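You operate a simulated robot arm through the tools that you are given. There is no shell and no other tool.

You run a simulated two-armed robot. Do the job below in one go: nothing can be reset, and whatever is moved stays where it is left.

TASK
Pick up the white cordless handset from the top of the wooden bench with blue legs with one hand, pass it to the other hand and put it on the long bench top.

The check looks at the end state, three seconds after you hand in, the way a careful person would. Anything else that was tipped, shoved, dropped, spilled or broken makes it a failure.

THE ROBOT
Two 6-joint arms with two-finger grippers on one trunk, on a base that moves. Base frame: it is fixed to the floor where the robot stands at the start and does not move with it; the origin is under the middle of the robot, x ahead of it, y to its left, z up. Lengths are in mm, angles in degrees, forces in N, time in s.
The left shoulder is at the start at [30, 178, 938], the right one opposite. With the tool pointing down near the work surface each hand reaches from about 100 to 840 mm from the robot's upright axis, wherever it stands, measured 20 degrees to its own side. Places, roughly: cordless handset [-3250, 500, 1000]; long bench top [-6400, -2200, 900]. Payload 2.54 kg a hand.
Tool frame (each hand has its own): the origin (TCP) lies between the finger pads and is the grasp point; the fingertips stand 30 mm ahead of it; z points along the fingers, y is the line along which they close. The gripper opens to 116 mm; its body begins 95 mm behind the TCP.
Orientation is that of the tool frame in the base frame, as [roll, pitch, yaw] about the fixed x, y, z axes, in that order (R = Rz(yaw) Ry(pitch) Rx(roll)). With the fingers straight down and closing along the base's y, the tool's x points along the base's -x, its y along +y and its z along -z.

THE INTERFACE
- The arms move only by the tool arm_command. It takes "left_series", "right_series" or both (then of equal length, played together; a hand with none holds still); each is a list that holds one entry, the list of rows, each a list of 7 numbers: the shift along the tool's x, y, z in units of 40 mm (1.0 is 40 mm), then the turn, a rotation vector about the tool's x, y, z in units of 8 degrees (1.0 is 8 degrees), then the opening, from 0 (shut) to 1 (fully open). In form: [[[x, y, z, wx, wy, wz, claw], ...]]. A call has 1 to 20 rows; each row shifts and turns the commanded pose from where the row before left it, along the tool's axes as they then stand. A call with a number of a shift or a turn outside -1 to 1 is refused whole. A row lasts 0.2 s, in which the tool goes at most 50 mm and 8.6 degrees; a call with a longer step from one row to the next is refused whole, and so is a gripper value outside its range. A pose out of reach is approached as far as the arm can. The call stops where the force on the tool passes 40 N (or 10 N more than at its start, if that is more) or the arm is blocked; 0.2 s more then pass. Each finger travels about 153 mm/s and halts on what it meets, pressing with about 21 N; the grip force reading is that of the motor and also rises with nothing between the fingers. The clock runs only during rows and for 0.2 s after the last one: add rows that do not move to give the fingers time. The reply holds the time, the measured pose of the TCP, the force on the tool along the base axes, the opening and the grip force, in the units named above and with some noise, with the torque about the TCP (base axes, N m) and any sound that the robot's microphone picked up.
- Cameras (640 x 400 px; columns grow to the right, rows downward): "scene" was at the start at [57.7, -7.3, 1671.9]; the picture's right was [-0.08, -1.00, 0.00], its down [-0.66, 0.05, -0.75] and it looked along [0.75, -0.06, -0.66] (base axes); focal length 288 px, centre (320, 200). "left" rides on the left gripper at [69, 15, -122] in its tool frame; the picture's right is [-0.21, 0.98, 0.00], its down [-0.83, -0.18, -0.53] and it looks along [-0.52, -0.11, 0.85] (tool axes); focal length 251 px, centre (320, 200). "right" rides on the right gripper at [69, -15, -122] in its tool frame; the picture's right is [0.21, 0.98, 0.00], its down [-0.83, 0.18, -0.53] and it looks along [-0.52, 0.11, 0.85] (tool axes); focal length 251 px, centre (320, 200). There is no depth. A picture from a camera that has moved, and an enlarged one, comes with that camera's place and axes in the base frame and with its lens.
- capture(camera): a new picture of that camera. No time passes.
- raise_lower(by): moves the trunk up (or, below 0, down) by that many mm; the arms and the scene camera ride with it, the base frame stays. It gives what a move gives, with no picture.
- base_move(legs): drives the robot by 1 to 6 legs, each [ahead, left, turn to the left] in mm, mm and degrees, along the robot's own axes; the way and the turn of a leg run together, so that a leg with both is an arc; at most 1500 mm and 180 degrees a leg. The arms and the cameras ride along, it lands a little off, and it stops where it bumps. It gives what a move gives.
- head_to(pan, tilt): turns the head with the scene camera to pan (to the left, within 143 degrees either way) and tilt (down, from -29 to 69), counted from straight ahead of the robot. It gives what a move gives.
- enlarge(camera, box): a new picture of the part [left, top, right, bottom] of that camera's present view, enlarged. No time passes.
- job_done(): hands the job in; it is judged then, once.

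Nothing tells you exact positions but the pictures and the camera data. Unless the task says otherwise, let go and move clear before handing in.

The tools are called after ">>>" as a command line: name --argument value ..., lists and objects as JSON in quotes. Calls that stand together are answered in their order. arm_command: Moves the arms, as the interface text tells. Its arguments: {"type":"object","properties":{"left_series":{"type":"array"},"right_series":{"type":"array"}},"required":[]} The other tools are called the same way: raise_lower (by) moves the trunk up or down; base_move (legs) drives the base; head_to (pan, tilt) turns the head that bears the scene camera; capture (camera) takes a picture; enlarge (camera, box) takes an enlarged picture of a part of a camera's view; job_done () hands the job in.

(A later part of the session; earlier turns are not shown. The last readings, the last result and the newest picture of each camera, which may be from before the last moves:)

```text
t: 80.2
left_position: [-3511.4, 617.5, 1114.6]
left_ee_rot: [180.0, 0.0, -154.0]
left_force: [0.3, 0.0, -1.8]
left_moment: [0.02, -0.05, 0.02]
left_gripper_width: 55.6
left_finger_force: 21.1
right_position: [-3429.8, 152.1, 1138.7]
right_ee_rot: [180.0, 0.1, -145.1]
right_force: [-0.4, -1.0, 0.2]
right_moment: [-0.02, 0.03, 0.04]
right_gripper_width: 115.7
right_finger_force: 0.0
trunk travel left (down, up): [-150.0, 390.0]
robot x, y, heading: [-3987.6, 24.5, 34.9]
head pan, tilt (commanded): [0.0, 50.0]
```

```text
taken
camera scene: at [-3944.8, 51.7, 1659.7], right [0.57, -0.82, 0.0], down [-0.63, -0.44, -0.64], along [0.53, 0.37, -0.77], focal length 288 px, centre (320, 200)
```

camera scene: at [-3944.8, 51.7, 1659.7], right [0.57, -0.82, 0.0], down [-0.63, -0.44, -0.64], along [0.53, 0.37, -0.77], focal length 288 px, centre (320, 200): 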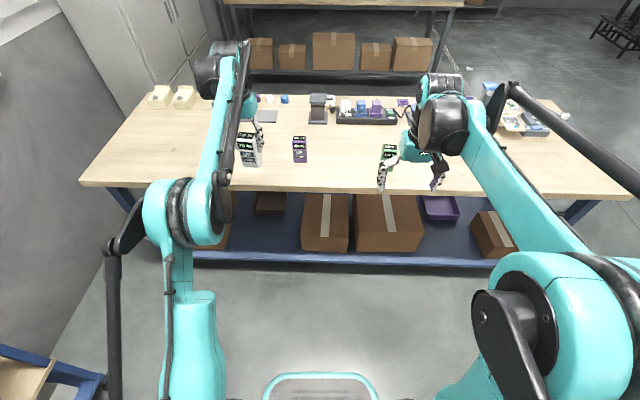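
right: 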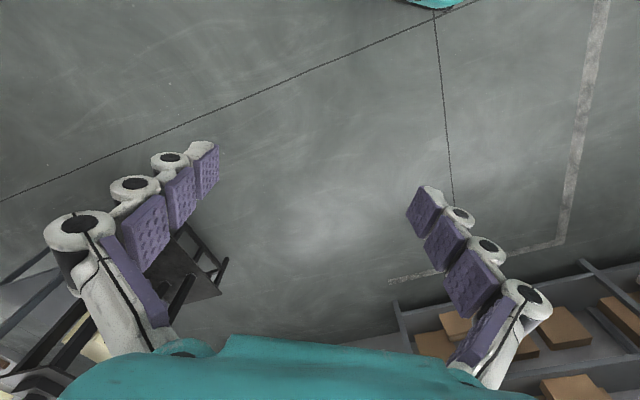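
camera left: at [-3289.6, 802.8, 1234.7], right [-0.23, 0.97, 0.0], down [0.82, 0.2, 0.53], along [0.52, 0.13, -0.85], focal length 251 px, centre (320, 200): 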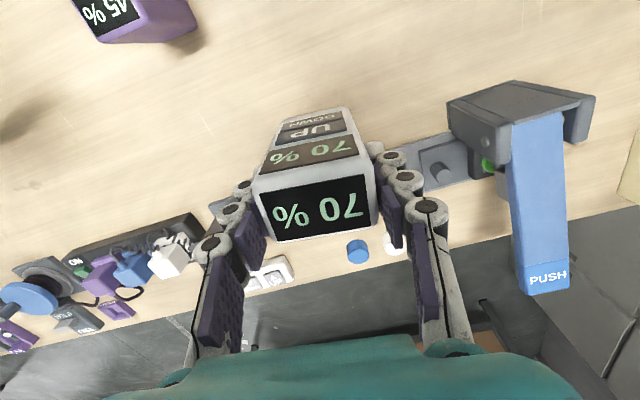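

The bench is clear and I hold the handset in the left hand. Now I'll swing the right gripper from pointing down to pointing forward, out on its own side, to see the arm's posture.

>>> arm_command --right_series '[[[-0.9, 0, 0, 0, 0, 0, 1], [-0.9, 0, 0, 0, 0, 0, 1], [0, 0, 0, 0, -0.9375, 0, 1], [0, 0, 0, 0, -0.9375, 0, 1], [0, 0, 0, 0, -0.9375, 0, 1], [0, 0, 0, 0, -0.9375, 0, 1], [0, 0, 0, 0, -0.9375, 0, 1], [0, 0, 0, 0, -0.9375, 0, 1], [0, 0, 0, 0, 0, 0, 1]]]'

>>> capture --camera "scene"

```text
t: 82.2
left_position: [-3509.8, 616.4, 1113.2]
left_ee_rot: [180.0, 0.0, -153.9]
left_force: [-0.1, -0.1, -1.5]
left_moment: [-0.04, 0.02, -0.01]
left_gripper_width: 55.2
left_finger_force: 20.6
right_position: [-3370.0, 193.7, 1138.0]
right_ee_rot: [-179.9, 45.1, -145.0]
right_force: [0.3, -0.5, 0.4]
right_moment: [-0.01, 0.03, 0.0]
right_gripper_width: 115.8
right_finger_force: 0.0
trunk travel left (down, up): [-150.0, 390.0]
robot x, y, heading: [-3984.5, 27.0, 34.8]
head pan, tilt (commanded): [0.0, 50.0]
```

```text
taken
camera scene: at [-3943.6, 52.7, 1659.6], right [0.57, -0.82, 0.0], down [-0.63, -0.44, -0.64], along [0.53, 0.37, -0.77], focal length 288 px, centre (320, 200)
```

scene: 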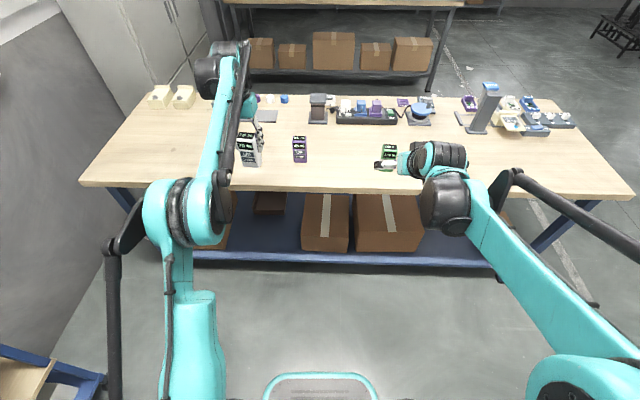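

Halfway (45°) and the arm moves smoothly. Continuing to fully forward.

>>> arm_command --right_series '[[[0, 0, 0, 0, -0.9375, 0, 1], [0, 0, 0, 0, -0.9375, 0, 1], [0, 0, 0, 0, -0.9375, 0, 1], [0, 0, 0, 0, -0.9375, 0, 1], [0, 0, 0, 0, -0.9375, 0, 1], [0, 0, 0, 0, -0.9375, 0, 1], [0, 0, 0, 0, 0, 0, 1]]]'

>>> capture --camera "scene"

>>> capture --camera "right"

```text
t: 83.8
left_position: [-3509.5, 616.9, 1113.4]
left_ee_rot: [-180.0, 0.0, -154.0]
left_force: [0.2, -0.3, -1.9]
left_moment: [0.01, 0.0, 0.0]
left_gripper_width: 55.6
left_finger_force: 21.2
right_position: [-3370.2, 195.6, 1138.7]
right_ee_rot: [-178.6, 88.1, -143.5]
right_force: [1.3, -0.2, -0.3]
right_moment: [-0.02, 0.0, -0.01]
right_gripper_width: 116.2
right_finger_force: 0.0
trunk travel left (down, up): [-150.0, 390.0]
robot x, y, heading: [-3986.0, 28.1, 34.8]
head pan, tilt (commanded): [0.0, 50.0]
```

```text
taken
camera scene: at [-3944.1, 52.2, 1659.7], right [0.57, -0.82, 0.0], down [-0.63, -0.44, -0.64], along [0.53, 0.37, -0.77], focal length 288 px, centre (320, 200)
```

scene: 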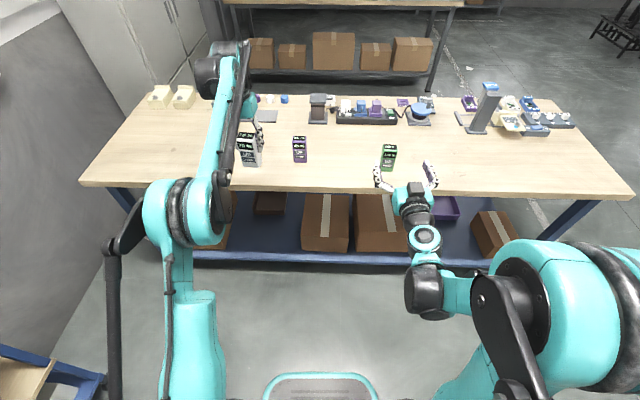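

```text
taken
camera right: at [-3463.5, 111.0, 1073.5], right [-0.57, 0.79, -0.22], down [-0.52, -0.14, 0.84], along [0.64, 0.59, 0.49], focal length 251 px, centre (320, 200)
```

right: 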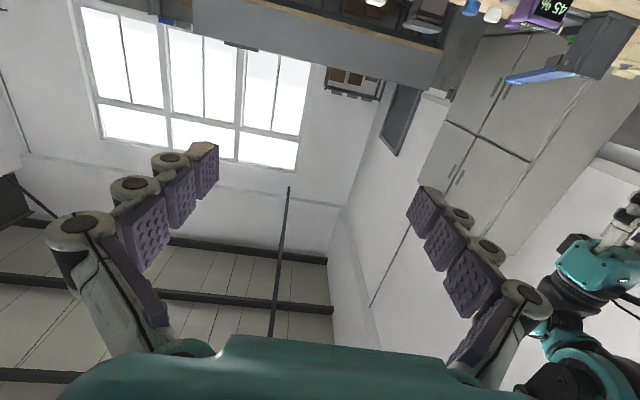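

The right gripper now points forward. I'll draw it back and in to about (510, −20, 1065) in the robot's own frame, so that the left hand can bring the handset in front of it.

>>> arm_command --right_series '[[[0.62, 0, -0.76, 0, 0, 0, 1], [0.62, 0, -0.76, 0, 0, 0, 1], [0.61, 0, -0.76, 0, 0, 0, 1], [0, 0.81, 0, 0, 0, 0, 1], [0, 0.81, 0, 0, 0, 0, 1], [0, 0.81, 0, 0, 0, 0, 1], [0, 0.81, 0, 0, 0, 0, 1], [0, 0.81, 0, 0, 0, 0, 1], [0, 0.8, 0, 0, 0, 0, 1], [0, 0, 0, 0, 0, 0, 1]]]'

>>> capture --camera "scene"

```text
t: 86.0
left_position: [-3509.1, 617.2, 1114.6]
left_ee_rot: [180.0, -0.1, -154.0]
left_force: [0.3, 0.7, -1.5]
left_moment: [0.02, -0.01, -0.06]
left_gripper_width: 55.4
left_finger_force: 21.7
right_position: [-3540.8, 307.8, 1129.9]
right_ee_rot: [-23.6, 89.9, 11.3]
right_force: [0.2, -0.6, 0.1]
right_moment: [0.01, -0.03, 0.0]
right_gripper_width: 115.9
right_finger_force: 0.0
right hand out of reach, approached as far as the arm can: row 2, 3, 4
trunk travel left (down, up): [-150.0, 390.0]
robot x, y, heading: [-3988.2, 25.3, 34.8]
head pan, tilt (commanded): [0.0, 50.0]
```

```text
taken
camera scene: at [-3943.6, 52.0, 1659.7], right [0.57, -0.82, 0.0], down [-0.63, -0.44, -0.64], along [0.53, 0.37, -0.77], focal length 288 px, centre (320, 200)
```

scene: 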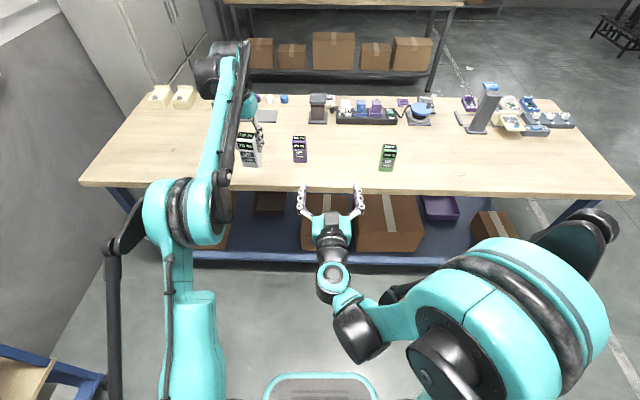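

The right gripper is at about (527, −23, 1130) in the robot frame, exactly level; it couldn't go lower there, so I'll meet it higher. I'll bring the handset with the left hand to about (640, −23, 1195), squared to the robot.

>>> arm_command --left_series '[[[0, 0, -0.2, 0, 0, -0.556, 0], [0, 0, -0.2, 0, 0, -0.556, 0], [0.75, 0, -0.5, 0, 0, 0, 0], [0.75, 0, -0.55, 0, 0, 0, 0], [0.75, 0, -0.56, 0, 0, 0, 0], [0, -0.6, 0, 0, 0, 0, 0], [0, -0.8, 0, 0, 0, 0, 0], [0, -0.8, 0, 0, 0, 0, 0], [0, -0.8, 0, 0, 0, 0, 0], [0, 0, 0, 0, 0, 0, 0]]]'

>>> capture --camera "scene"

```text
t: 88.2
left_position: [-3518.7, 471.1, 1192.4]
left_ee_rot: [-179.9, 0.1, -145.1]
left_force: [-0.5, -0.3, -2.9]
left_moment: [0.01, 0.01, 0.01]
left_gripper_width: 55.5
left_finger_force: 20.9
right_position: [-3538.7, 308.3, 1130.6]
right_ee_rot: [56.3, 90.0, 91.3]
right_force: [0.9, -0.1, -0.5]
right_moment: [0.0, -0.02, -0.03]
right_gripper_width: 115.9
right_finger_force: 0.0
trunk travel left (down, up): [-150.0, 390.0]
robot x, y, heading: [-3988.2, 25.8, 34.9]
head pan, tilt (commanded): [0.0, 50.0]
```

```text
taken
camera scene: at [-3944.0, 53.0, 1659.6], right [0.57, -0.82, 0.0], down [-0.63, -0.44, -0.64], along [0.53, 0.37, -0.77], focal length 288 px, centre (320, 200)
```

scene: 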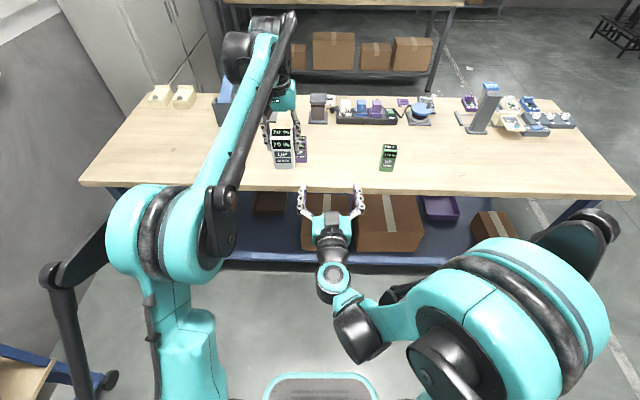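

Left hand is at (640, 97, 1192) in the robot frame; 120 mm more to the right centers the handset before the right gripper.

>>> arm_command --left_series '[[[0, -0.75, 0, 0, 0, 0, 0], [0, -0.75, 0, 0, 0, 0, 0], [0, -0.75, 0, 0, 0, 0, 0], [0, -0.75, 0, 0, 0, 0, 0], [0, 0, 0, 0, 0, 0, 0]]]'

>>> capture --camera "scene"

>>> capture --camera "right"

>>> capture --camera "left"

```text
t: 89.4
left_position: [-3447.7, 371.7, 1192.8]
left_ee_rot: [-180.0, 0.0, -145.0]
left_force: [0.6, 0.4, -2.1]
left_moment: [-0.01, 0.01, -0.02]
left_gripper_width: 55.3
left_finger_force: 21.0
right_position: [-3540.5, 307.5, 1129.0]
right_ee_rot: [81.9, 90.0, 116.9]
right_force: [-0.7, -0.1, -0.2]
right_moment: [-0.02, 0.01, 0.03]
right_gripper_width: 115.9
right_finger_force: 0.0
trunk travel left (down, up): [-150.0, 390.0]
robot x, y, heading: [-3986.3, 26.7, 35.0]
head pan, tilt (commanded): [0.0, 50.0]
```

```text
taken
camera scene: at [-3944.4, 52.7, 1659.7], right [0.57, -0.82, 0.0], down [-0.63, -0.44, -0.64], along [0.53, 0.37, -0.77], focal length 288 px, centre (320, 200)
```

scene: 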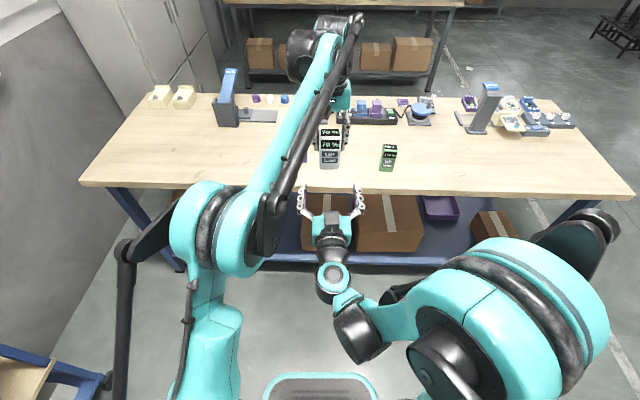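

```text
taken
camera right: at [-3630.7, 225.7, 1060.2], right [-0.56, 0.8, -0.22], down [-0.54, -0.16, 0.83], along [0.63, 0.58, 0.52], focal length 251 px, centre (320, 200)
```

right: 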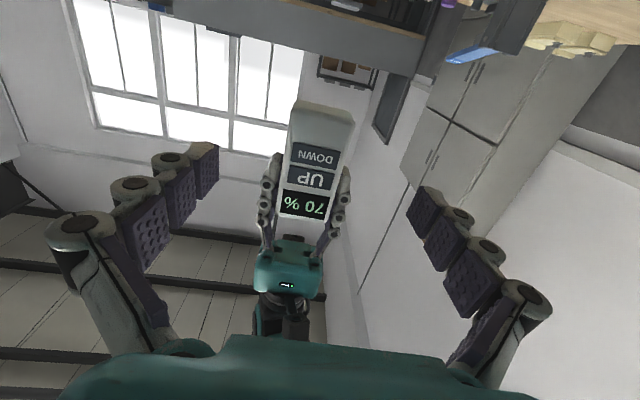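

```text
taken
camera left: at [-3514.4, 344.7, 1312.9], right [-0.38, 0.92, 0.0], down [0.78, 0.32, 0.53], along [0.49, 0.2, -0.85], focal length 251 px, centre (320, 200)
```

left: 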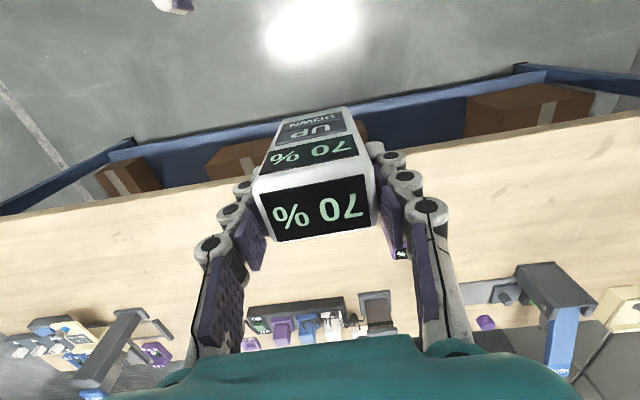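

The handset is squarely in front of the right gripper (lateral offset <1 mm, 113 mm ahead). I'll zoom in from the right camera to verify the heights before closing in.

>>> enlarge --camera "right" --box '[240, 80, 400, 260]'

>>> enlarge --camera "scene" --box '[270, 90, 400, 230]'

```text
2.22 times, centred on (320, 170) of right
camera zoom: at [-3630.7, 225.7, 1060.2], right [-0.56, 0.8, -0.22], down [-0.54, -0.16, 0.83], along [0.63, 0.58, 0.52], focal length 559 px, centre (320, 267)
```

zoom: 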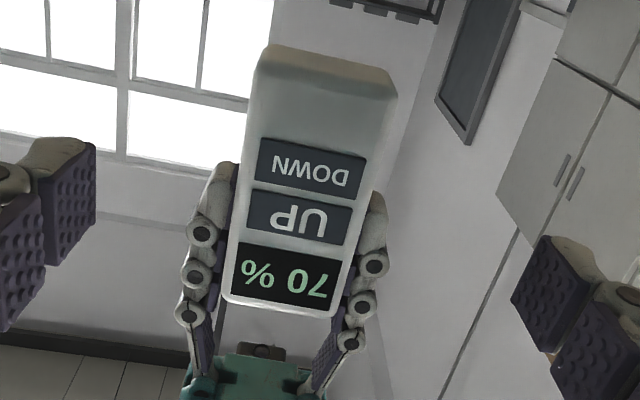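

```text
2.86 times, centred on (335, 160) of scene
camera zoom: at [-3944.4, 52.7, 1659.7], right [0.57, -0.82, 0.0], down [-0.63, -0.44, -0.64], along [0.53, 0.37, -0.77], focal length 823 px, centre (277, 314)
```

zoom: 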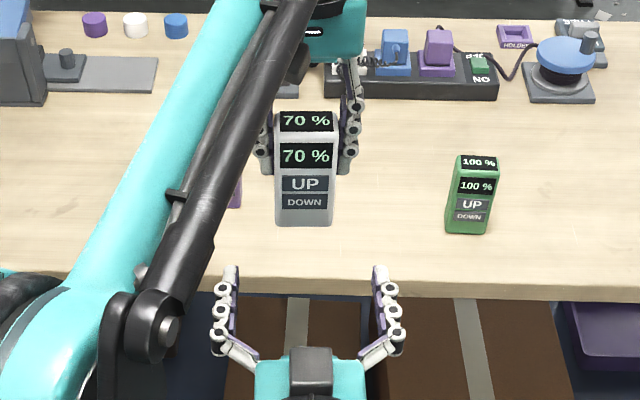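

Both views agree: the right pads will land on the lower part of the handset, ~20–30 mm above its base, with ~20 mm clearance below the left fingertips. I'll advance the right gripper 90 mm, open.

>>> arm_command --right_series '[[[0, 0, 0.5, 0, 0, 0, 1], [0, 0, 0.5, 0, 0, 0, 1], [0, 0, 0.5, 0, 0, 0, 1], [0, 0, 0.4, 0, 0, 0, 1], [0, 0, 0.35, 0, 0, 0, 1], [0, 0, 0, 0, 0, 0, 1]]]'

>>> capture --camera "right"

>>> enlarge --camera "scene" --box '[270, 90, 400, 230]'

>>> capture --camera "left"

```text
t: 90.8
left_position: [-3448.4, 370.3, 1192.1]
left_ee_rot: [-180.0, 0.0, -144.9]
left_force: [-0.3, 0.5, -2.3]
left_moment: [0.01, -0.02, -0.01]
left_gripper_width: 55.6
left_finger_force: 21.3
right_position: [-3466.1, 358.9, 1131.4]
right_ee_rot: [117.8, 90.0, 152.8]
right_force: [-0.6, -0.4, 0.1]
right_moment: [-0.01, 0.02, -0.03]
right_gripper_width: 116.0
right_finger_force: 0.0
trunk travel left (down, up): [-150.0, 390.0]
robot x, y, heading: [-3987.5, 26.7, 34.9]
head pan, tilt (commanded): [0.0, 50.0]
```

```text
taken
camera right: at [-3558.0, 277.0, 1061.7], right [-0.56, 0.8, -0.21], down [-0.54, -0.16, 0.83], along [0.63, 0.58, 0.52], focal length 251 px, centre (320, 200)
```

right: 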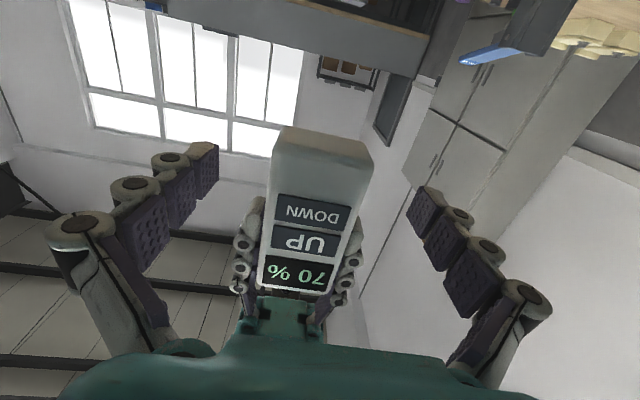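

```text
2.86 times, centred on (335, 160) of scene
camera zoom: at [-3944.2, 52.0, 1659.7], right [0.57, -0.82, 0.0], down [-0.63, -0.44, -0.64], along [0.53, 0.37, -0.77], focal length 823 px, centre (277, 314)
```

zoom: 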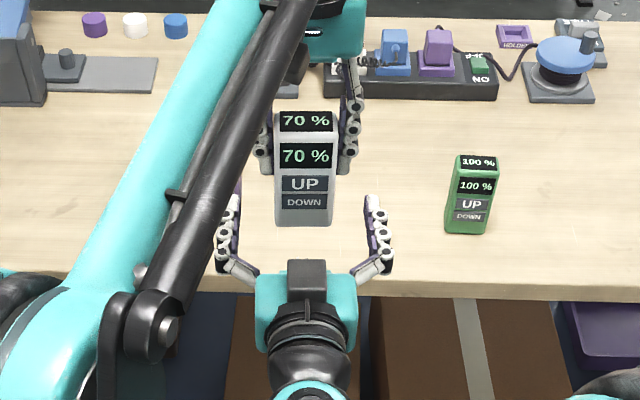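

```text
taken
camera left: at [-3514.3, 344.3, 1313.0], right [-0.38, 0.92, 0.0], down [0.78, 0.32, 0.53], along [0.49, 0.21, -0.85], focal length 251 px, centre (320, 200)
```

left: 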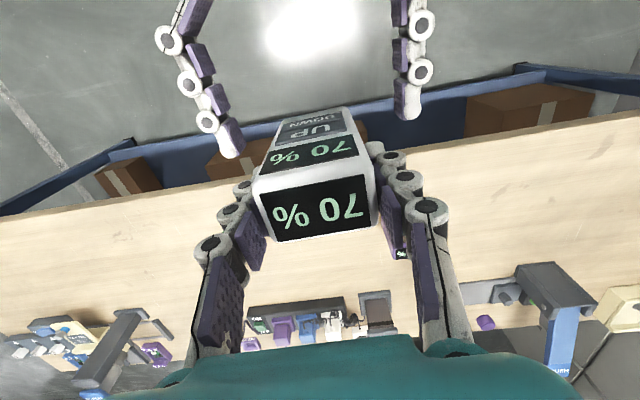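

The right fingers flank the lower half of the handset, with the left fingertips above them. I'll nudge the right hand 3 mm to center it, and close it while the left still holds.

>>> arm_command --right_series '[[[0, -0.075, 0, 0, 0, 0, 0.8], [0, 0, 0, 0, 0, 0, 0.6], [0, 0, 0, 0, 0, 0, 0.5], [0, 0, 0, 0, 0, 0, 0], [0, 0, 0, 0, 0, 0, 0], [0, 0, 0, 0, 0, 0, 0]]]'

>>> capture --camera "right"

>>> capture --camera "left"

>>> enlarge --camera "scene" --box '[270, 90, 400, 230]'

```text
t: 92.2
left_position: [-3448.0, 370.7, 1192.0]
left_ee_rot: [-180.0, 0.0, -145.0]
left_force: [7.7, -4.4, 0.9]
left_moment: [-0.2, -0.41, -0.07]
left_gripper_width: 55.1
left_finger_force: 21.1
right_position: [-3465.2, 357.2, 1130.8]
right_ee_rot: [55.4, 89.9, 90.5]
right_force: [-8.2, 4.3, 0.0]
right_moment: [-0.1, -0.15, 0.31]
right_gripper_width: 55.2
right_finger_force: 21.0
trunk travel left (down, up): [-150.0, 390.0]
robot x, y, heading: [-3986.1, 25.4, 34.7]
head pan, tilt (commanded): [0.0, 50.0]
```

```text
taken
camera right: at [-3556.0, 275.6, 1061.4], right [-0.56, 0.8, -0.21], down [-0.54, -0.16, 0.83], along [0.63, 0.58, 0.52], focal length 251 px, centre (320, 200)
```

right: 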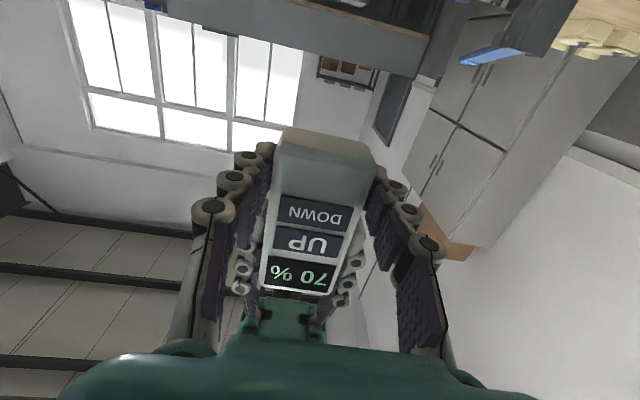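

```text
taken
camera left: at [-3513.8, 344.3, 1312.7], right [-0.38, 0.92, 0.0], down [0.78, 0.32, 0.53], along [0.49, 0.2, -0.85], focal length 251 px, centre (320, 200)
```

left: 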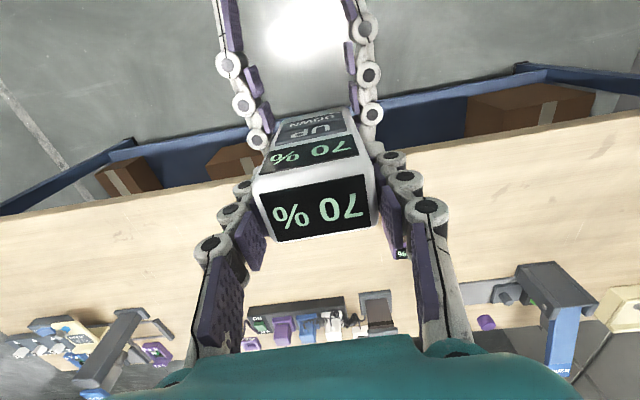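

```text
2.86 times, centred on (335, 160) of scene
camera zoom: at [-3943.8, 52.3, 1659.7], right [0.57, -0.82, 0.0], down [-0.63, -0.44, -0.64], along [0.53, 0.37, -0.77], focal length 823 px, centre (277, 314)
```

zoom: 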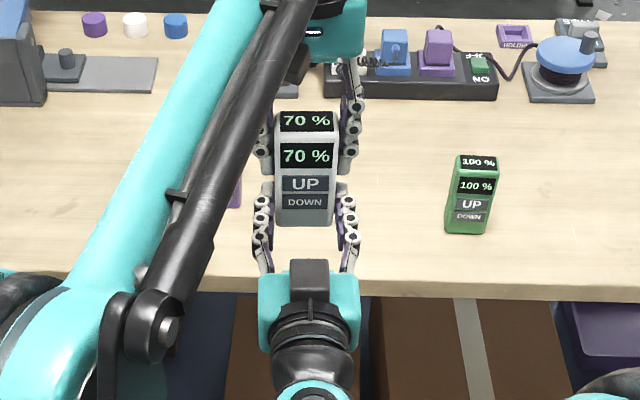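

Both hands now hold the handset (right at 55.2 mm, 21 N). Before releasing the left, I'll zoom to confirm how deep the right pads engage.

>>> enlarge --camera "left" --box '[220, 70, 420, 195]'

>>> enlarge --camera "right" --box '[190, 110, 450, 300]'

>>> enlarge --camera "scene" --box '[290, 120, 370, 180]'

```text
3.20 times, centred on (320, 132) of left
camera zoom: at [-3513.8, 344.3, 1312.7], right [-0.38, 0.92, 0.0], down [0.78, 0.32, 0.53], along [0.49, 0.2, -0.85], focal length 805 px, centre (320, 416)
```

zoom: 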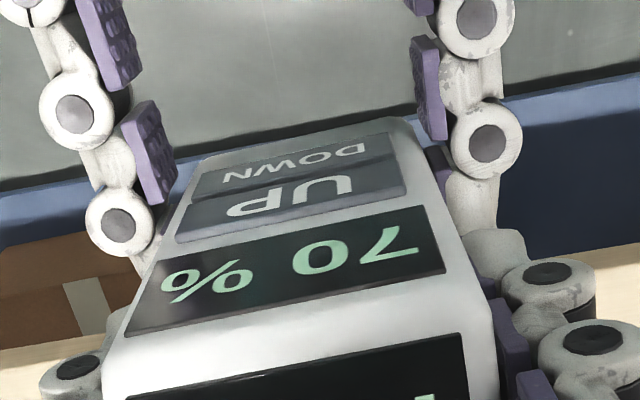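

```text
2.11 times, centred on (320, 205) of right
camera zoom: at [-3556.0, 275.6, 1061.4], right [-0.56, 0.8, -0.21], down [-0.54, -0.16, 0.83], along [0.63, 0.58, 0.52], focal length 529 px, centre (320, 190)
```

zoom: 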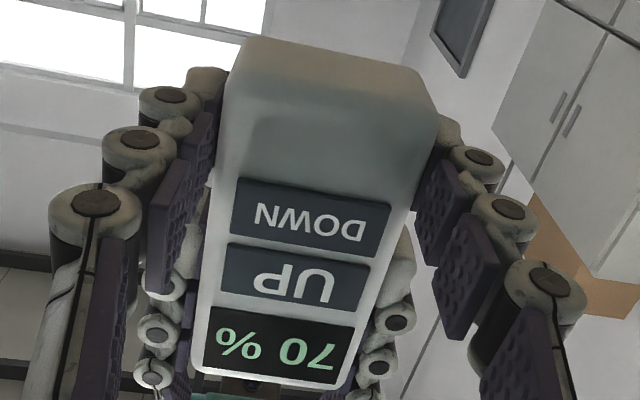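

```text
6.67 times, centred on (330, 150) of scene
camera zoom: at [-3943.8, 52.3, 1659.7], right [0.57, -0.82, 0.0], down [-0.63, -0.44, -0.64], along [0.53, 0.37, -0.77], focal length 1920 px, centre (253, 533)
```

zoom: 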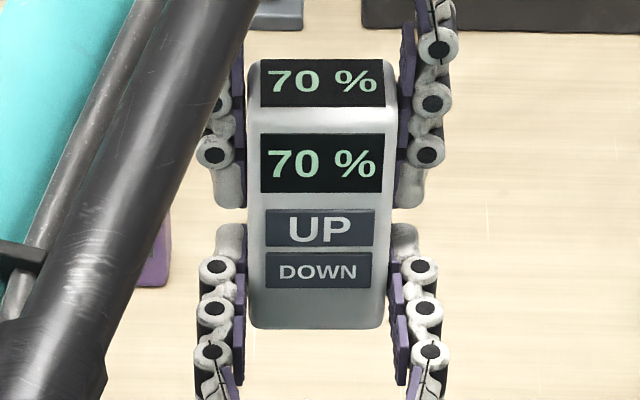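

The right pads overlap the handset sides by ~25 mm, good. Releasing the left hand and lifting it straight up off the handset.

>>> arm_command --left_series '[[[0, 0, 0, 0, 0, 0, 0.55], [0, 0, 0, 0, 0, 0, 0.8], [0, 0, 0, 0, 0, 0, 0.8], [0, 0, -0.4, 0, 0, 0, 0.8], [0, 0, -0.6, 0, 0, 0, 0.8], [0, 0, -0.6, 0, 0, 0, 0.8], [0, 0, -0.6, 0, 0, 0, 0.8], [0, 0, 0, 0, 0, 0, 0.8]]]'

>>> capture --camera "right"

>>> capture --camera "scene"

```text
t: 94.0
left_position: [-3453.7, 367.0, 1276.0]
left_ee_rot: [179.9, 0.0, -144.9]
left_force: [0.3, -0.1, 0.7]
left_moment: [0.03, 0.03, -0.01]
left_gripper_width: 92.8
left_finger_force: 0.0
left hand out of reach, approached as far as the arm can: row 7
right_position: [-3465.1, 357.4, 1130.9]
right_ee_rot: [-180.0, 90.0, -145.1]
right_force: [0.3, 0.0, 0.0]
right_moment: [-0.02, 0.04, 0.05]
right_gripper_width: 55.2
right_finger_force: 21.1
trunk travel left (down, up): [-150.0, 390.0]
robot x, y, heading: [-3985.8, 23.4, 34.8]
head pan, tilt (commanded): [0.0, 50.0]
```

```text
taken
camera right: at [-3555.5, 275.4, 1061.3], right [-0.56, 0.8, -0.21], down [-0.54, -0.16, 0.83], along [0.63, 0.58, 0.52], focal length 251 px, centre (320, 200)
```

right: 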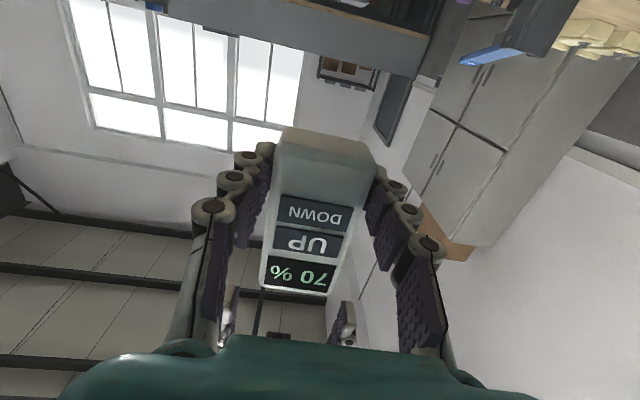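

```text
taken
camera scene: at [-3943.4, 52.4, 1659.6], right [0.57, -0.82, 0.0], down [-0.63, -0.44, -0.64], along [0.53, 0.37, -0.77], focal length 288 px, centre (320, 200)
```

scene: 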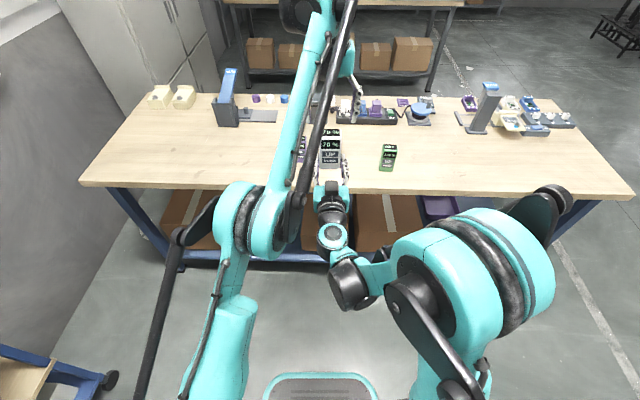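

The right hand alone holds the handset firmly. I'll move the left hand aside to the left, then lower it to a compact pose.

>>> arm_command --left_series '[[[0, 0.5, 0, 0, 0, 0, 0.8], [0, 0.8, 0, 0, 0, 0, 0.8], [0, 0.8, 0, 0, 0, 0, 0.8], [0, 0.8, 0, 0, 0, 0, 0.8], [0, 0.8, 0, 0, 0, 0, 0.8], [0, 0.8, 0.3, 0, 0, 0, 0.8], [0.8, 0.3, 0.5, 0, 0, 0, 0.8], [0.8, 0, 0.5, 0, 0, 0, 0.8], [0.8, 0, 0.5, 0, 0, 0, 0.8], [0, 0, 0, 0, 0, 0, 0.8]]]'

>>> capture --camera "scene"

>>> head_to --pan 140 --tilt 25

>>> capture --camera "scene"

>>> head_to --pan -120 --tilt 25

>>> capture --camera "scene"

```text
t: 96.2
left_position: [-3642.9, 470.7, 1204.7]
left_ee_rot: [-179.9, 0.0, -144.9]
left_force: [0.2, -0.1, -0.7]
left_moment: [-0.01, 0.03, -0.01]
left_gripper_width: 92.8
left_finger_force: 0.1
right_position: [-3464.2, 358.1, 1131.3]
right_ee_rot: [-173.8, 89.9, -138.9]
right_force: [0.8, -0.1, -1.1]
right_moment: [-0.01, 0.02, 0.01]
right_gripper_width: 55.5
right_finger_force: 21.2
trunk travel left (down, up): [-150.0, 390.0]
robot x, y, heading: [-3988.5, 26.2, 35.1]
head pan, tilt (commanded): [0.0, 50.0]
```

```text
taken
camera scene: at [-3942.9, 53.0, 1659.6], right [0.57, -0.82, 0.0], down [-0.63, -0.44, -0.64], along [0.53, 0.37, -0.77], focal length 288 px, centre (320, 200)
```

scene: 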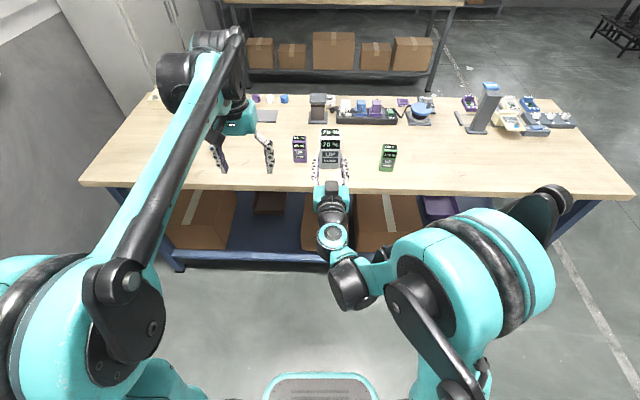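

```text
t: 98.4
left_position: [-3644.6, 470.7, 1205.5]
left_ee_rot: [180.0, 0.0, -145.0]
left_force: [0.6, -0.6, 0.1]
left_moment: [0.01, -0.03, -0.01]
left_gripper_width: 92.8
left_finger_force: 0.0
right_position: [-3465.0, 357.2, 1131.0]
right_ee_rot: [-141.3, 90.0, -106.3]
right_force: [-0.5, -0.6, 0.2]
right_moment: [-0.06, 0.03, 0.0]
right_gripper_width: 55.3
right_finger_force: 20.6
trunk travel left (down, up): [-150.0, 390.0]
robot x, y, heading: [-3984.8, 26.3, 35.1]
head pan, tilt (commanded): [140.0, 25.0]
```

```text
taken
camera scene: at [-4098.8, 16.4, 1697.2], right [0.09, 1.0, 0.0], down [0.42, -0.04, -0.91], along [-0.9, 0.08, -0.42], focal length 288 px, centre (320, 200)
```

scene: 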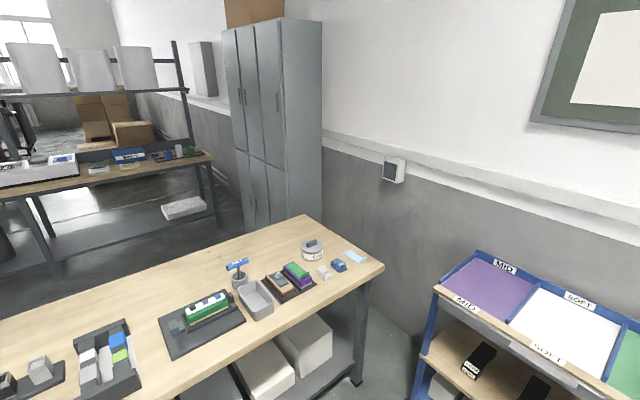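

```text
t: 102.1
left_position: [-3644.7, 471.9, 1205.6]
left_ee_rot: [179.9, 0.0, -145.0]
left_force: [0.0, 0.3, -0.6]
left_moment: [0.0, 0.01, 0.01]
left_gripper_width: 92.8
left_finger_force: 0.1
right_position: [-3465.4, 357.3, 1130.9]
right_ee_rot: [-142.7, 90.0, -107.7]
right_force: [-1.3, -0.7, 0.3]
right_moment: [0.0, 0.03, 0.0]
right_gripper_width: 55.6
right_finger_force: 21.2
trunk travel left (down, up): [-150.0, 390.0]
robot x, y, heading: [-3982.9, 26.4, 34.7]
head pan, tilt (commanded): [-120.0, 25.0]
```

```text
taken
camera scene: at [-3999.0, -83.6, 1697.2], right [-1.0, -0.09, 0.0], down [-0.04, 0.42, -0.91], along [0.08, -0.9, -0.42], focal length 288 px, centre (320, 200)
```

scene: 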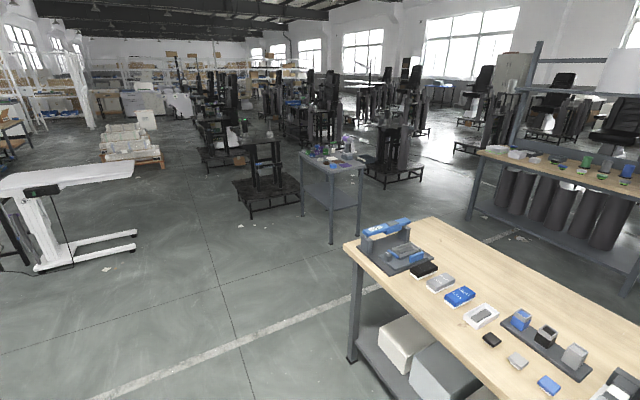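

Handover done: the right hand holds the handset at z≈1131, and the left is tucked aside. Next I'll drive out of this aisle around the middle bench's open end (v-gap between it and the grey cart) toward the long rack bench.

>>> base_move --legs '[[0, 0, -90], [800, 0, 0], [830, 0, 0], [0, 0, -90]]'

>>> head_to --pan 0 --tilt 25

>>> capture --camera "scene"

>>> enlarge --camera "scene" --box '[160, 80, 480, 280]'

```text
t: 117.7
left_position: [-3357.0, -1726.8, 1205.8]
left_ee_rot: [-179.9, 0.0, 38.4]
left_force: [-0.4, -0.7, 0.4]
left_moment: [0.06, 0.01, -0.03]
left_gripper_width: 92.9
left_finger_force: 0.1
right_position: [-3542.3, -1623.0, 1130.5]
right_ee_rot: [15.7, 89.9, -125.9]
right_force: [-0.5, 0.4, 0.2]
right_moment: [0.02, -0.04, 0.0]
right_gripper_width: 55.6
right_finger_force: 20.9
trunk travel left (down, up): [-150.0, 390.0]
robot x, y, heading: [-3039.9, -1261.4, -141.5]
head pan, tilt (commanded): [-120.0, 25.0]
```

```text
t: 119.7
left_position: [-3355.8, -1727.3, 1205.0]
left_ee_rot: [-180.0, 0.0, 38.3]
left_force: [-0.1, 0.8, -0.3]
left_moment: [0.02, -0.01, 0.04]
left_gripper_width: 92.5
left_finger_force: 0.0
right_position: [-3543.0, -1625.3, 1130.7]
right_ee_rot: [-142.9, 90.0, 75.4]
right_force: [0.4, -0.5, -0.4]
right_moment: [0.01, -0.03, 0.02]
right_gripper_width: 55.2
right_finger_force: 21.5
trunk travel left (down, up): [-150.0, 390.0]
robot x, y, heading: [-3045.4, -1263.3, -141.6]
head pan, tilt (commanded): [0.0, 25.0]
```

```text
taken
camera scene: at [-3087.3, -1301.6, 1697.1], right [-0.62, 0.78, 0.0], down [0.33, 0.26, -0.91], along [-0.71, -0.56, -0.42], focal length 288 px, centre (320, 200)
```

scene: 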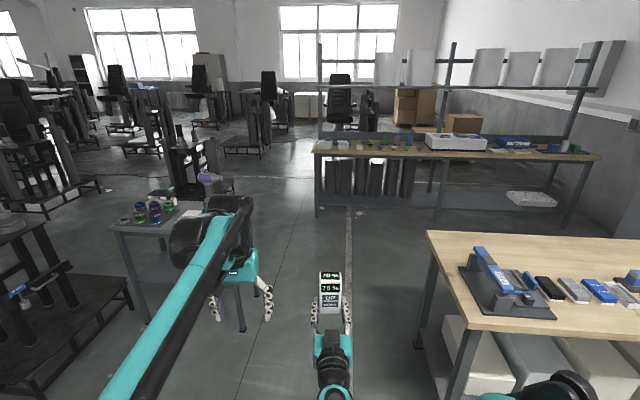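

```text
2.00 times, centred on (320, 180) of scene
camera zoom: at [-3087.3, -1301.6, 1697.1], right [-0.62, 0.78, 0.0], down [0.33, 0.26, -0.91], along [-0.71, -0.56, -0.42], focal length 576 px, centre (320, 240)
```

zoom: 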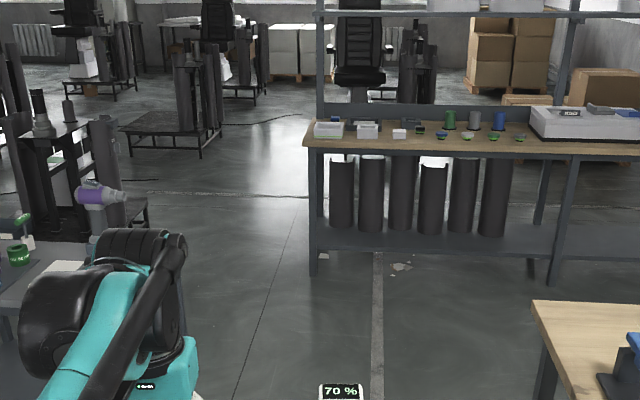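

I'm in the open gap at (-3043, -1262), and the long bench with its rack is ahead. I'll zoom in on its top to find a free spot.

>>> enlarge --camera "scene" --box '[300, 120, 460, 200]'

>>> enlarge --camera "scene" --box '[310, 130, 390, 170]'

>>> enlarge --camera "scene" --box '[380, 120, 480, 170]'

>>> enlarge --camera "scene" --box '[470, 110, 610, 200]'

```text
4.00 times, centred on (380, 160) of scene
camera zoom: at [-3087.3, -1301.6, 1697.1], right [-0.62, 0.78, 0.0], down [0.33, 0.26, -0.91], along [-0.71, -0.56, -0.42], focal length 1152 px, centre (80, 360)
```

zoom: 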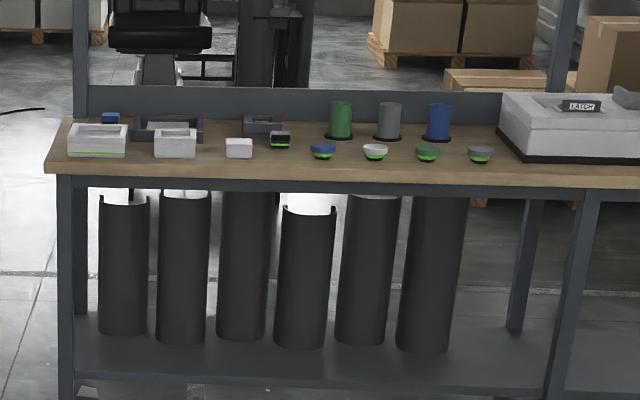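

```text
8.00 times, centred on (350, 150) of scene
camera zoom: at [-3087.3, -1301.6, 1697.1], right [-0.62, 0.78, 0.0], down [0.33, 0.26, -0.91], along [-0.71, -0.56, -0.42], focal length 2304 px, centre (80, 600)
```

zoom: 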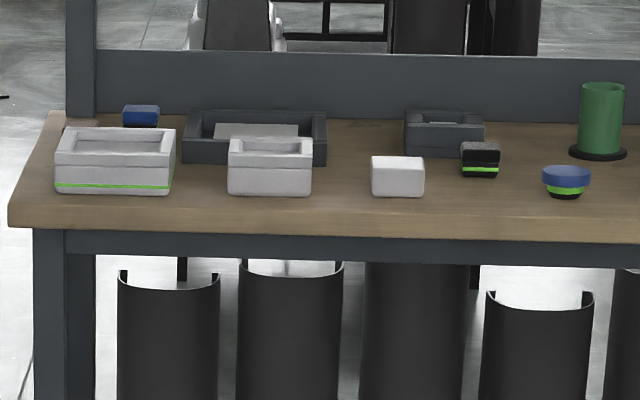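

```text
6.40 times, centred on (430, 145) of scene
camera zoom: at [-3087.3, -1301.6, 1697.1], right [-0.62, 0.78, 0.0], down [0.33, 0.26, -0.91], along [-0.71, -0.56, -0.42], focal length 1843 px, centre (-384, 552)
```

zoom: 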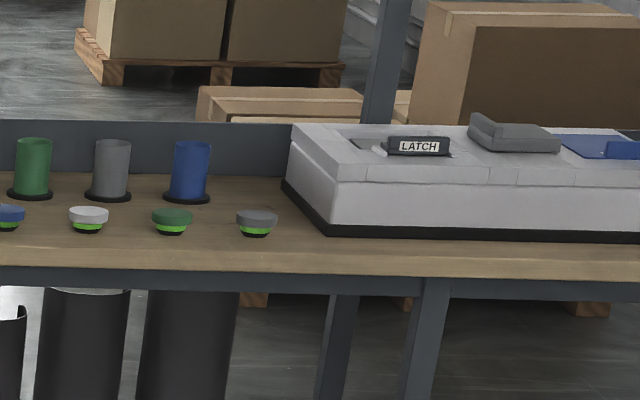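

```text
4.44 times, centred on (540, 155) of scene
camera zoom: at [-3087.3, -1301.6, 1697.1], right [-0.62, 0.78, 0.0], down [0.33, 0.26, -0.91], along [-0.71, -0.56, -0.42], focal length 1280 px, centre (-658, 400)
```

zoom: 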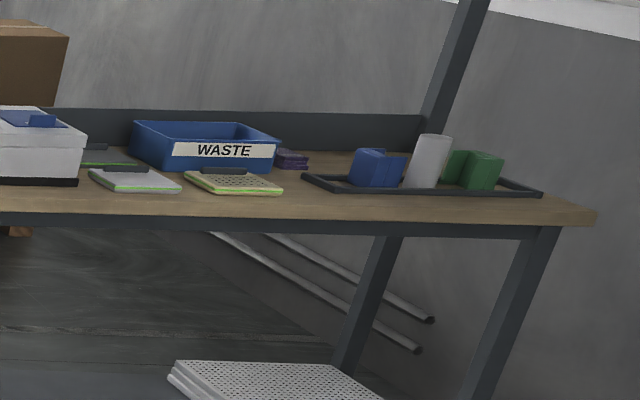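

There's a free patch on the bench front between a small white box and a blue cap (about v=941 in room terms), roughly 160 mm wide. I'll drive through the gap toward it, checking midway.

>>> base_move --legs '[[0, 0, -4.5], [1100, -30, 0]]'

>>> capture --camera "scene"

```text
t: 125.9
left_position: [-4320.6, -2327.1, 1204.9]
left_ee_rot: [179.9, 0.0, 35.6]
left_force: [0.2, -0.4, -0.7]
left_moment: [0.02, 0.04, 0.05]
left_gripper_width: 93.1
left_finger_force: 0.0
right_position: [-4500.5, -2215.6, 1131.6]
right_ee_rot: [-165.5, 90.0, 50.0]
right_force: [-0.8, -0.4, 0.7]
right_moment: [0.02, -0.01, -0.03]
right_gripper_width: 55.5
right_finger_force: 21.3
trunk travel left (down, up): [-150.0, 390.0]
robot x, y, heading: [-3984.2, -1875.5, -144.4]
head pan, tilt (commanded): [0.0, 25.0]
```

```text
taken
camera scene: at [-4030.5, -1915.1, 1697.1], right [-0.58, 0.81, 0.0], down [0.34, 0.25, -0.91], along [-0.74, -0.53, -0.42], focal length 288 px, centre (320, 200)
```

scene: 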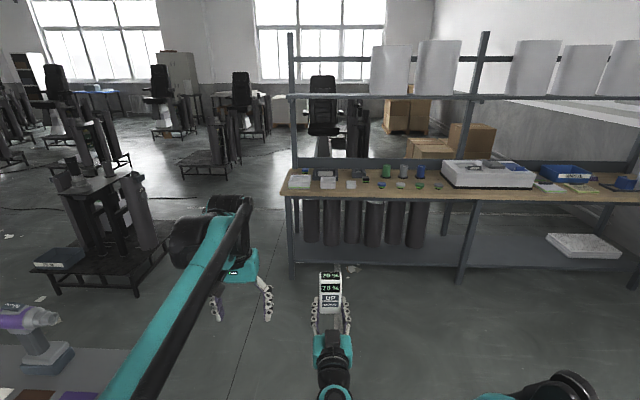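

I'm centered in the gap. I'll zoom again on the bench to pin its height and the free patch by parallax.

>>> enlarge --camera "scene" --box '[270, 150, 370, 210]'

>>> enlarge --camera "scene" --box '[350, 150, 450, 210]'

```text
6.40 times, centred on (320, 180) of scene
camera zoom: at [-4030.5, -1915.1, 1697.1], right [-0.58, 0.81, 0.0], down [0.34, 0.25, -0.91], along [-0.74, -0.53, -0.42], focal length 1843 px, centre (320, 328)
```

zoom: 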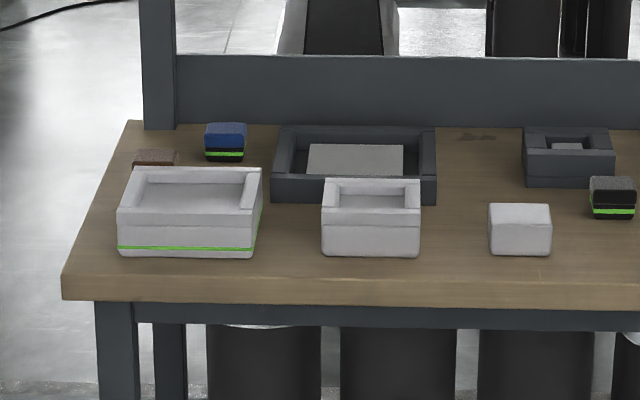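

```text
6.40 times, centred on (400, 180) of scene
camera zoom: at [-4030.5, -1915.1, 1697.1], right [-0.58, 0.81, 0.0], down [0.34, 0.25, -0.91], along [-0.74, -0.53, -0.42], focal length 1843 px, centre (-192, 328)
```

zoom: 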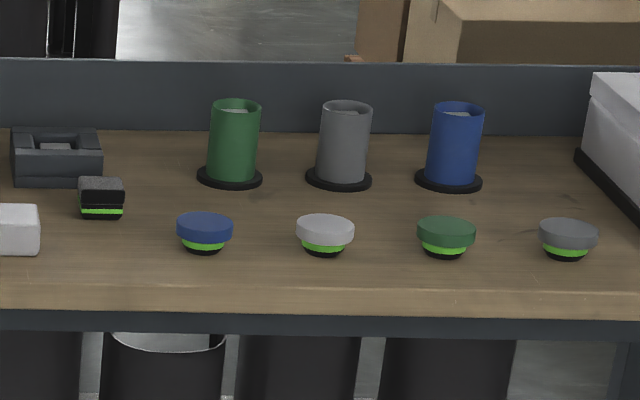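

Bench top is at z≈850–860, front edge at u≈−6350; the free patch centers at v≈954, with the white box and blue cap set back ≥60 mm from the edge. I'll drive forward to just short of it.

>>> base_move --legs '[[0, 0, -1.7], [1250, -87, 0]]'

>>> head_to --pan -15 --tilt 40

>>> capture --camera "scene"

```text
t: 132.6
left_position: [-5419.9, -2942.1, 1205.6]
left_ee_rot: [-180.0, 0.0, 33.9]
left_force: [0.4, -0.1, 0.1]
left_moment: [0.02, -0.04, -0.03]
left_gripper_width: 92.5
left_finger_force: 0.0
right_position: [-5596.5, -2827.1, 1131.0]
right_ee_rot: [13.5, 90.0, -132.5]
right_force: [-0.7, -0.4, 0.4]
right_moment: [-0.02, -0.04, -0.01]
right_gripper_width: 55.1
right_finger_force: 20.8
trunk travel left (down, up): [-150.0, 390.0]
robot x, y, heading: [-5068.7, -2504.5, -145.9]
head pan, tilt (commanded): [0.0, 25.0]
```

```text
t: 133.4
left_position: [-5418.9, -2943.8, 1205.5]
left_ee_rot: [-179.9, 0.0, 34.0]
left_force: [-0.3, 0.4, 0.1]
left_moment: [0.01, 0.0, 0.03]
left_gripper_width: 92.7
left_finger_force: 0.0
right_position: [-5595.4, -2825.8, 1131.6]
right_ee_rot: [39.3, 90.0, -106.8]
right_force: [-0.8, -0.4, 0.5]
right_moment: [0.03, -0.03, 0.0]
right_gripper_width: 55.3
right_finger_force: 20.8
trunk travel left (down, up): [-150.0, 390.0]
robot x, y, heading: [-5070.4, -2504.1, -146.2]
head pan, tilt (commanded): [-15.0, 40.0]
```

```text
taken
camera scene: at [-5121.7, -2515.1, 1673.9], right [-0.32, 0.95, 0.0], down [0.61, 0.21, -0.77], along [-0.72, -0.25, -0.64], focal length 288 px, centre (320, 200)
```

scene: 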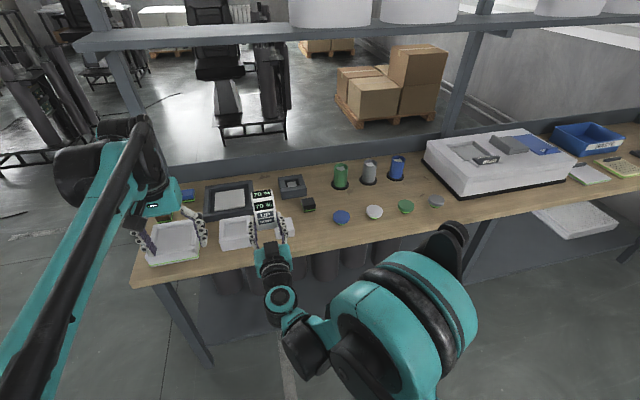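

I'm at 745 mm from the bench edge, aligned. I'll first shift the right hand out to its own side, then rotate it toward pointing down so the handset lies flat, buttons up, still short of the bench.

>>> arm_command --right_series '[[[0, -0.725, 0, 0, 0, 0, 0], [0, -0.725, 0, 0, 0, 0, 0], [0, -0.725, 0, 0, 0, 0, 0], [0, -0.725, 0, 0, 0, 0, 0], [0, -0.725, 0, 0, 0, 0, 0], [0, -0.725, 0, 0, 0, 0, 0], [0, 0, 0, 0, 0, 0, 0]]]'

>>> arm_command --right_series '[[[0, 0, 0, 0, 0.9, 0, 0], [0, 0, 0, 0, 0.9, 0, 0], [0, 0, 0, 0, 0.9, 0, 0], [0, 0, 0, 0, 0.9, 0, 0], [0, 0, 0, 0, 0.9, 0, 0], [0, 0, 0, 0, 0.9, 0, 0], [0, 0, 0, 0, 0, 0, 0]]]'

>>> capture --camera "right"

>>> capture --camera "scene"

```text
t: 135.0
left_position: [-5419.5, -2944.0, 1205.4]
left_ee_rot: [179.9, 0.0, 33.9]
left_force: [0.7, 0.0, 0.5]
left_moment: [0.02, -0.01, 0.02]
left_gripper_width: 92.9
left_finger_force: 0.1
right_position: [-5693.6, -2678.9, 1130.6]
right_ee_rot: [-112.3, 90.0, 101.7]
right_force: [0.0, 0.2, 0.9]
right_moment: [0.0, -0.04, 0.03]
right_gripper_width: 55.4
right_finger_force: 20.9
trunk travel left (down, up): [-150.0, 390.0]
robot x, y, heading: [-5067.9, -2502.6, -145.9]
head pan, tilt (commanded): [-15.0, 40.0]
```

```text
t: 136.6
left_position: [-5419.7, -2943.2, 1205.2]
left_ee_rot: [180.0, 0.0, 33.9]
left_force: [0.0, 0.5, 0.4]
left_moment: [0.02, -0.02, 0.01]
left_gripper_width: 92.8
left_finger_force: 0.0
right_position: [-5692.5, -2683.0, 1131.1]
right_ee_rot: [180.0, 51.1, 34.8]
right_force: [0.5, -0.1, -1.0]
right_moment: [0.01, -0.02, 0.0]
right_gripper_width: 55.4
right_finger_force: 20.7
right hand out of reach, approached as far as the arm can: row 1
trunk travel left (down, up): [-150.0, 390.0]
robot x, y, heading: [-5071.5, -2503.9, -146.0]
head pan, tilt (commanded): [-15.0, 40.0]
```

```text
taken
camera right: at [-5586.8, -2592.8, 1154.5], right [0.67, -0.73, -0.17], down [0.02, -0.21, 0.98], along [-0.74, -0.66, -0.12], focal length 251 px, centre (320, 200)
```

right: 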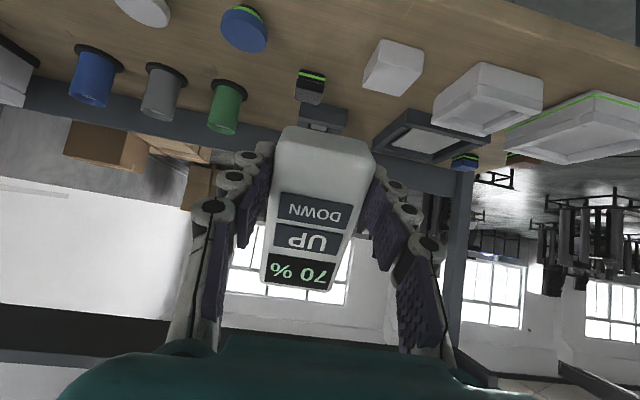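

```text
taken
camera scene: at [-5121.5, -2514.8, 1673.8], right [-0.32, 0.95, 0.0], down [0.61, 0.21, -0.77], along [-0.72, -0.25, -0.64], focal length 288 px, centre (320, 200)
```

scene: 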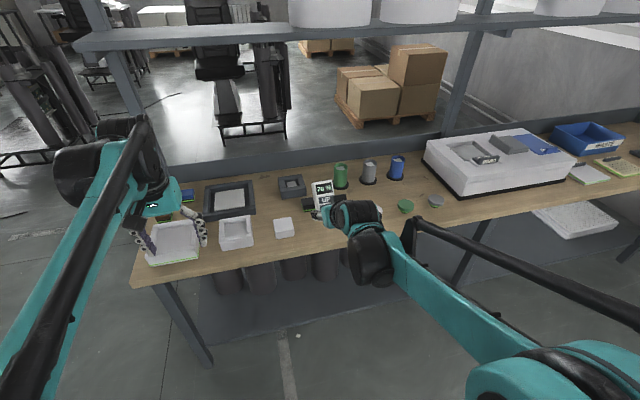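

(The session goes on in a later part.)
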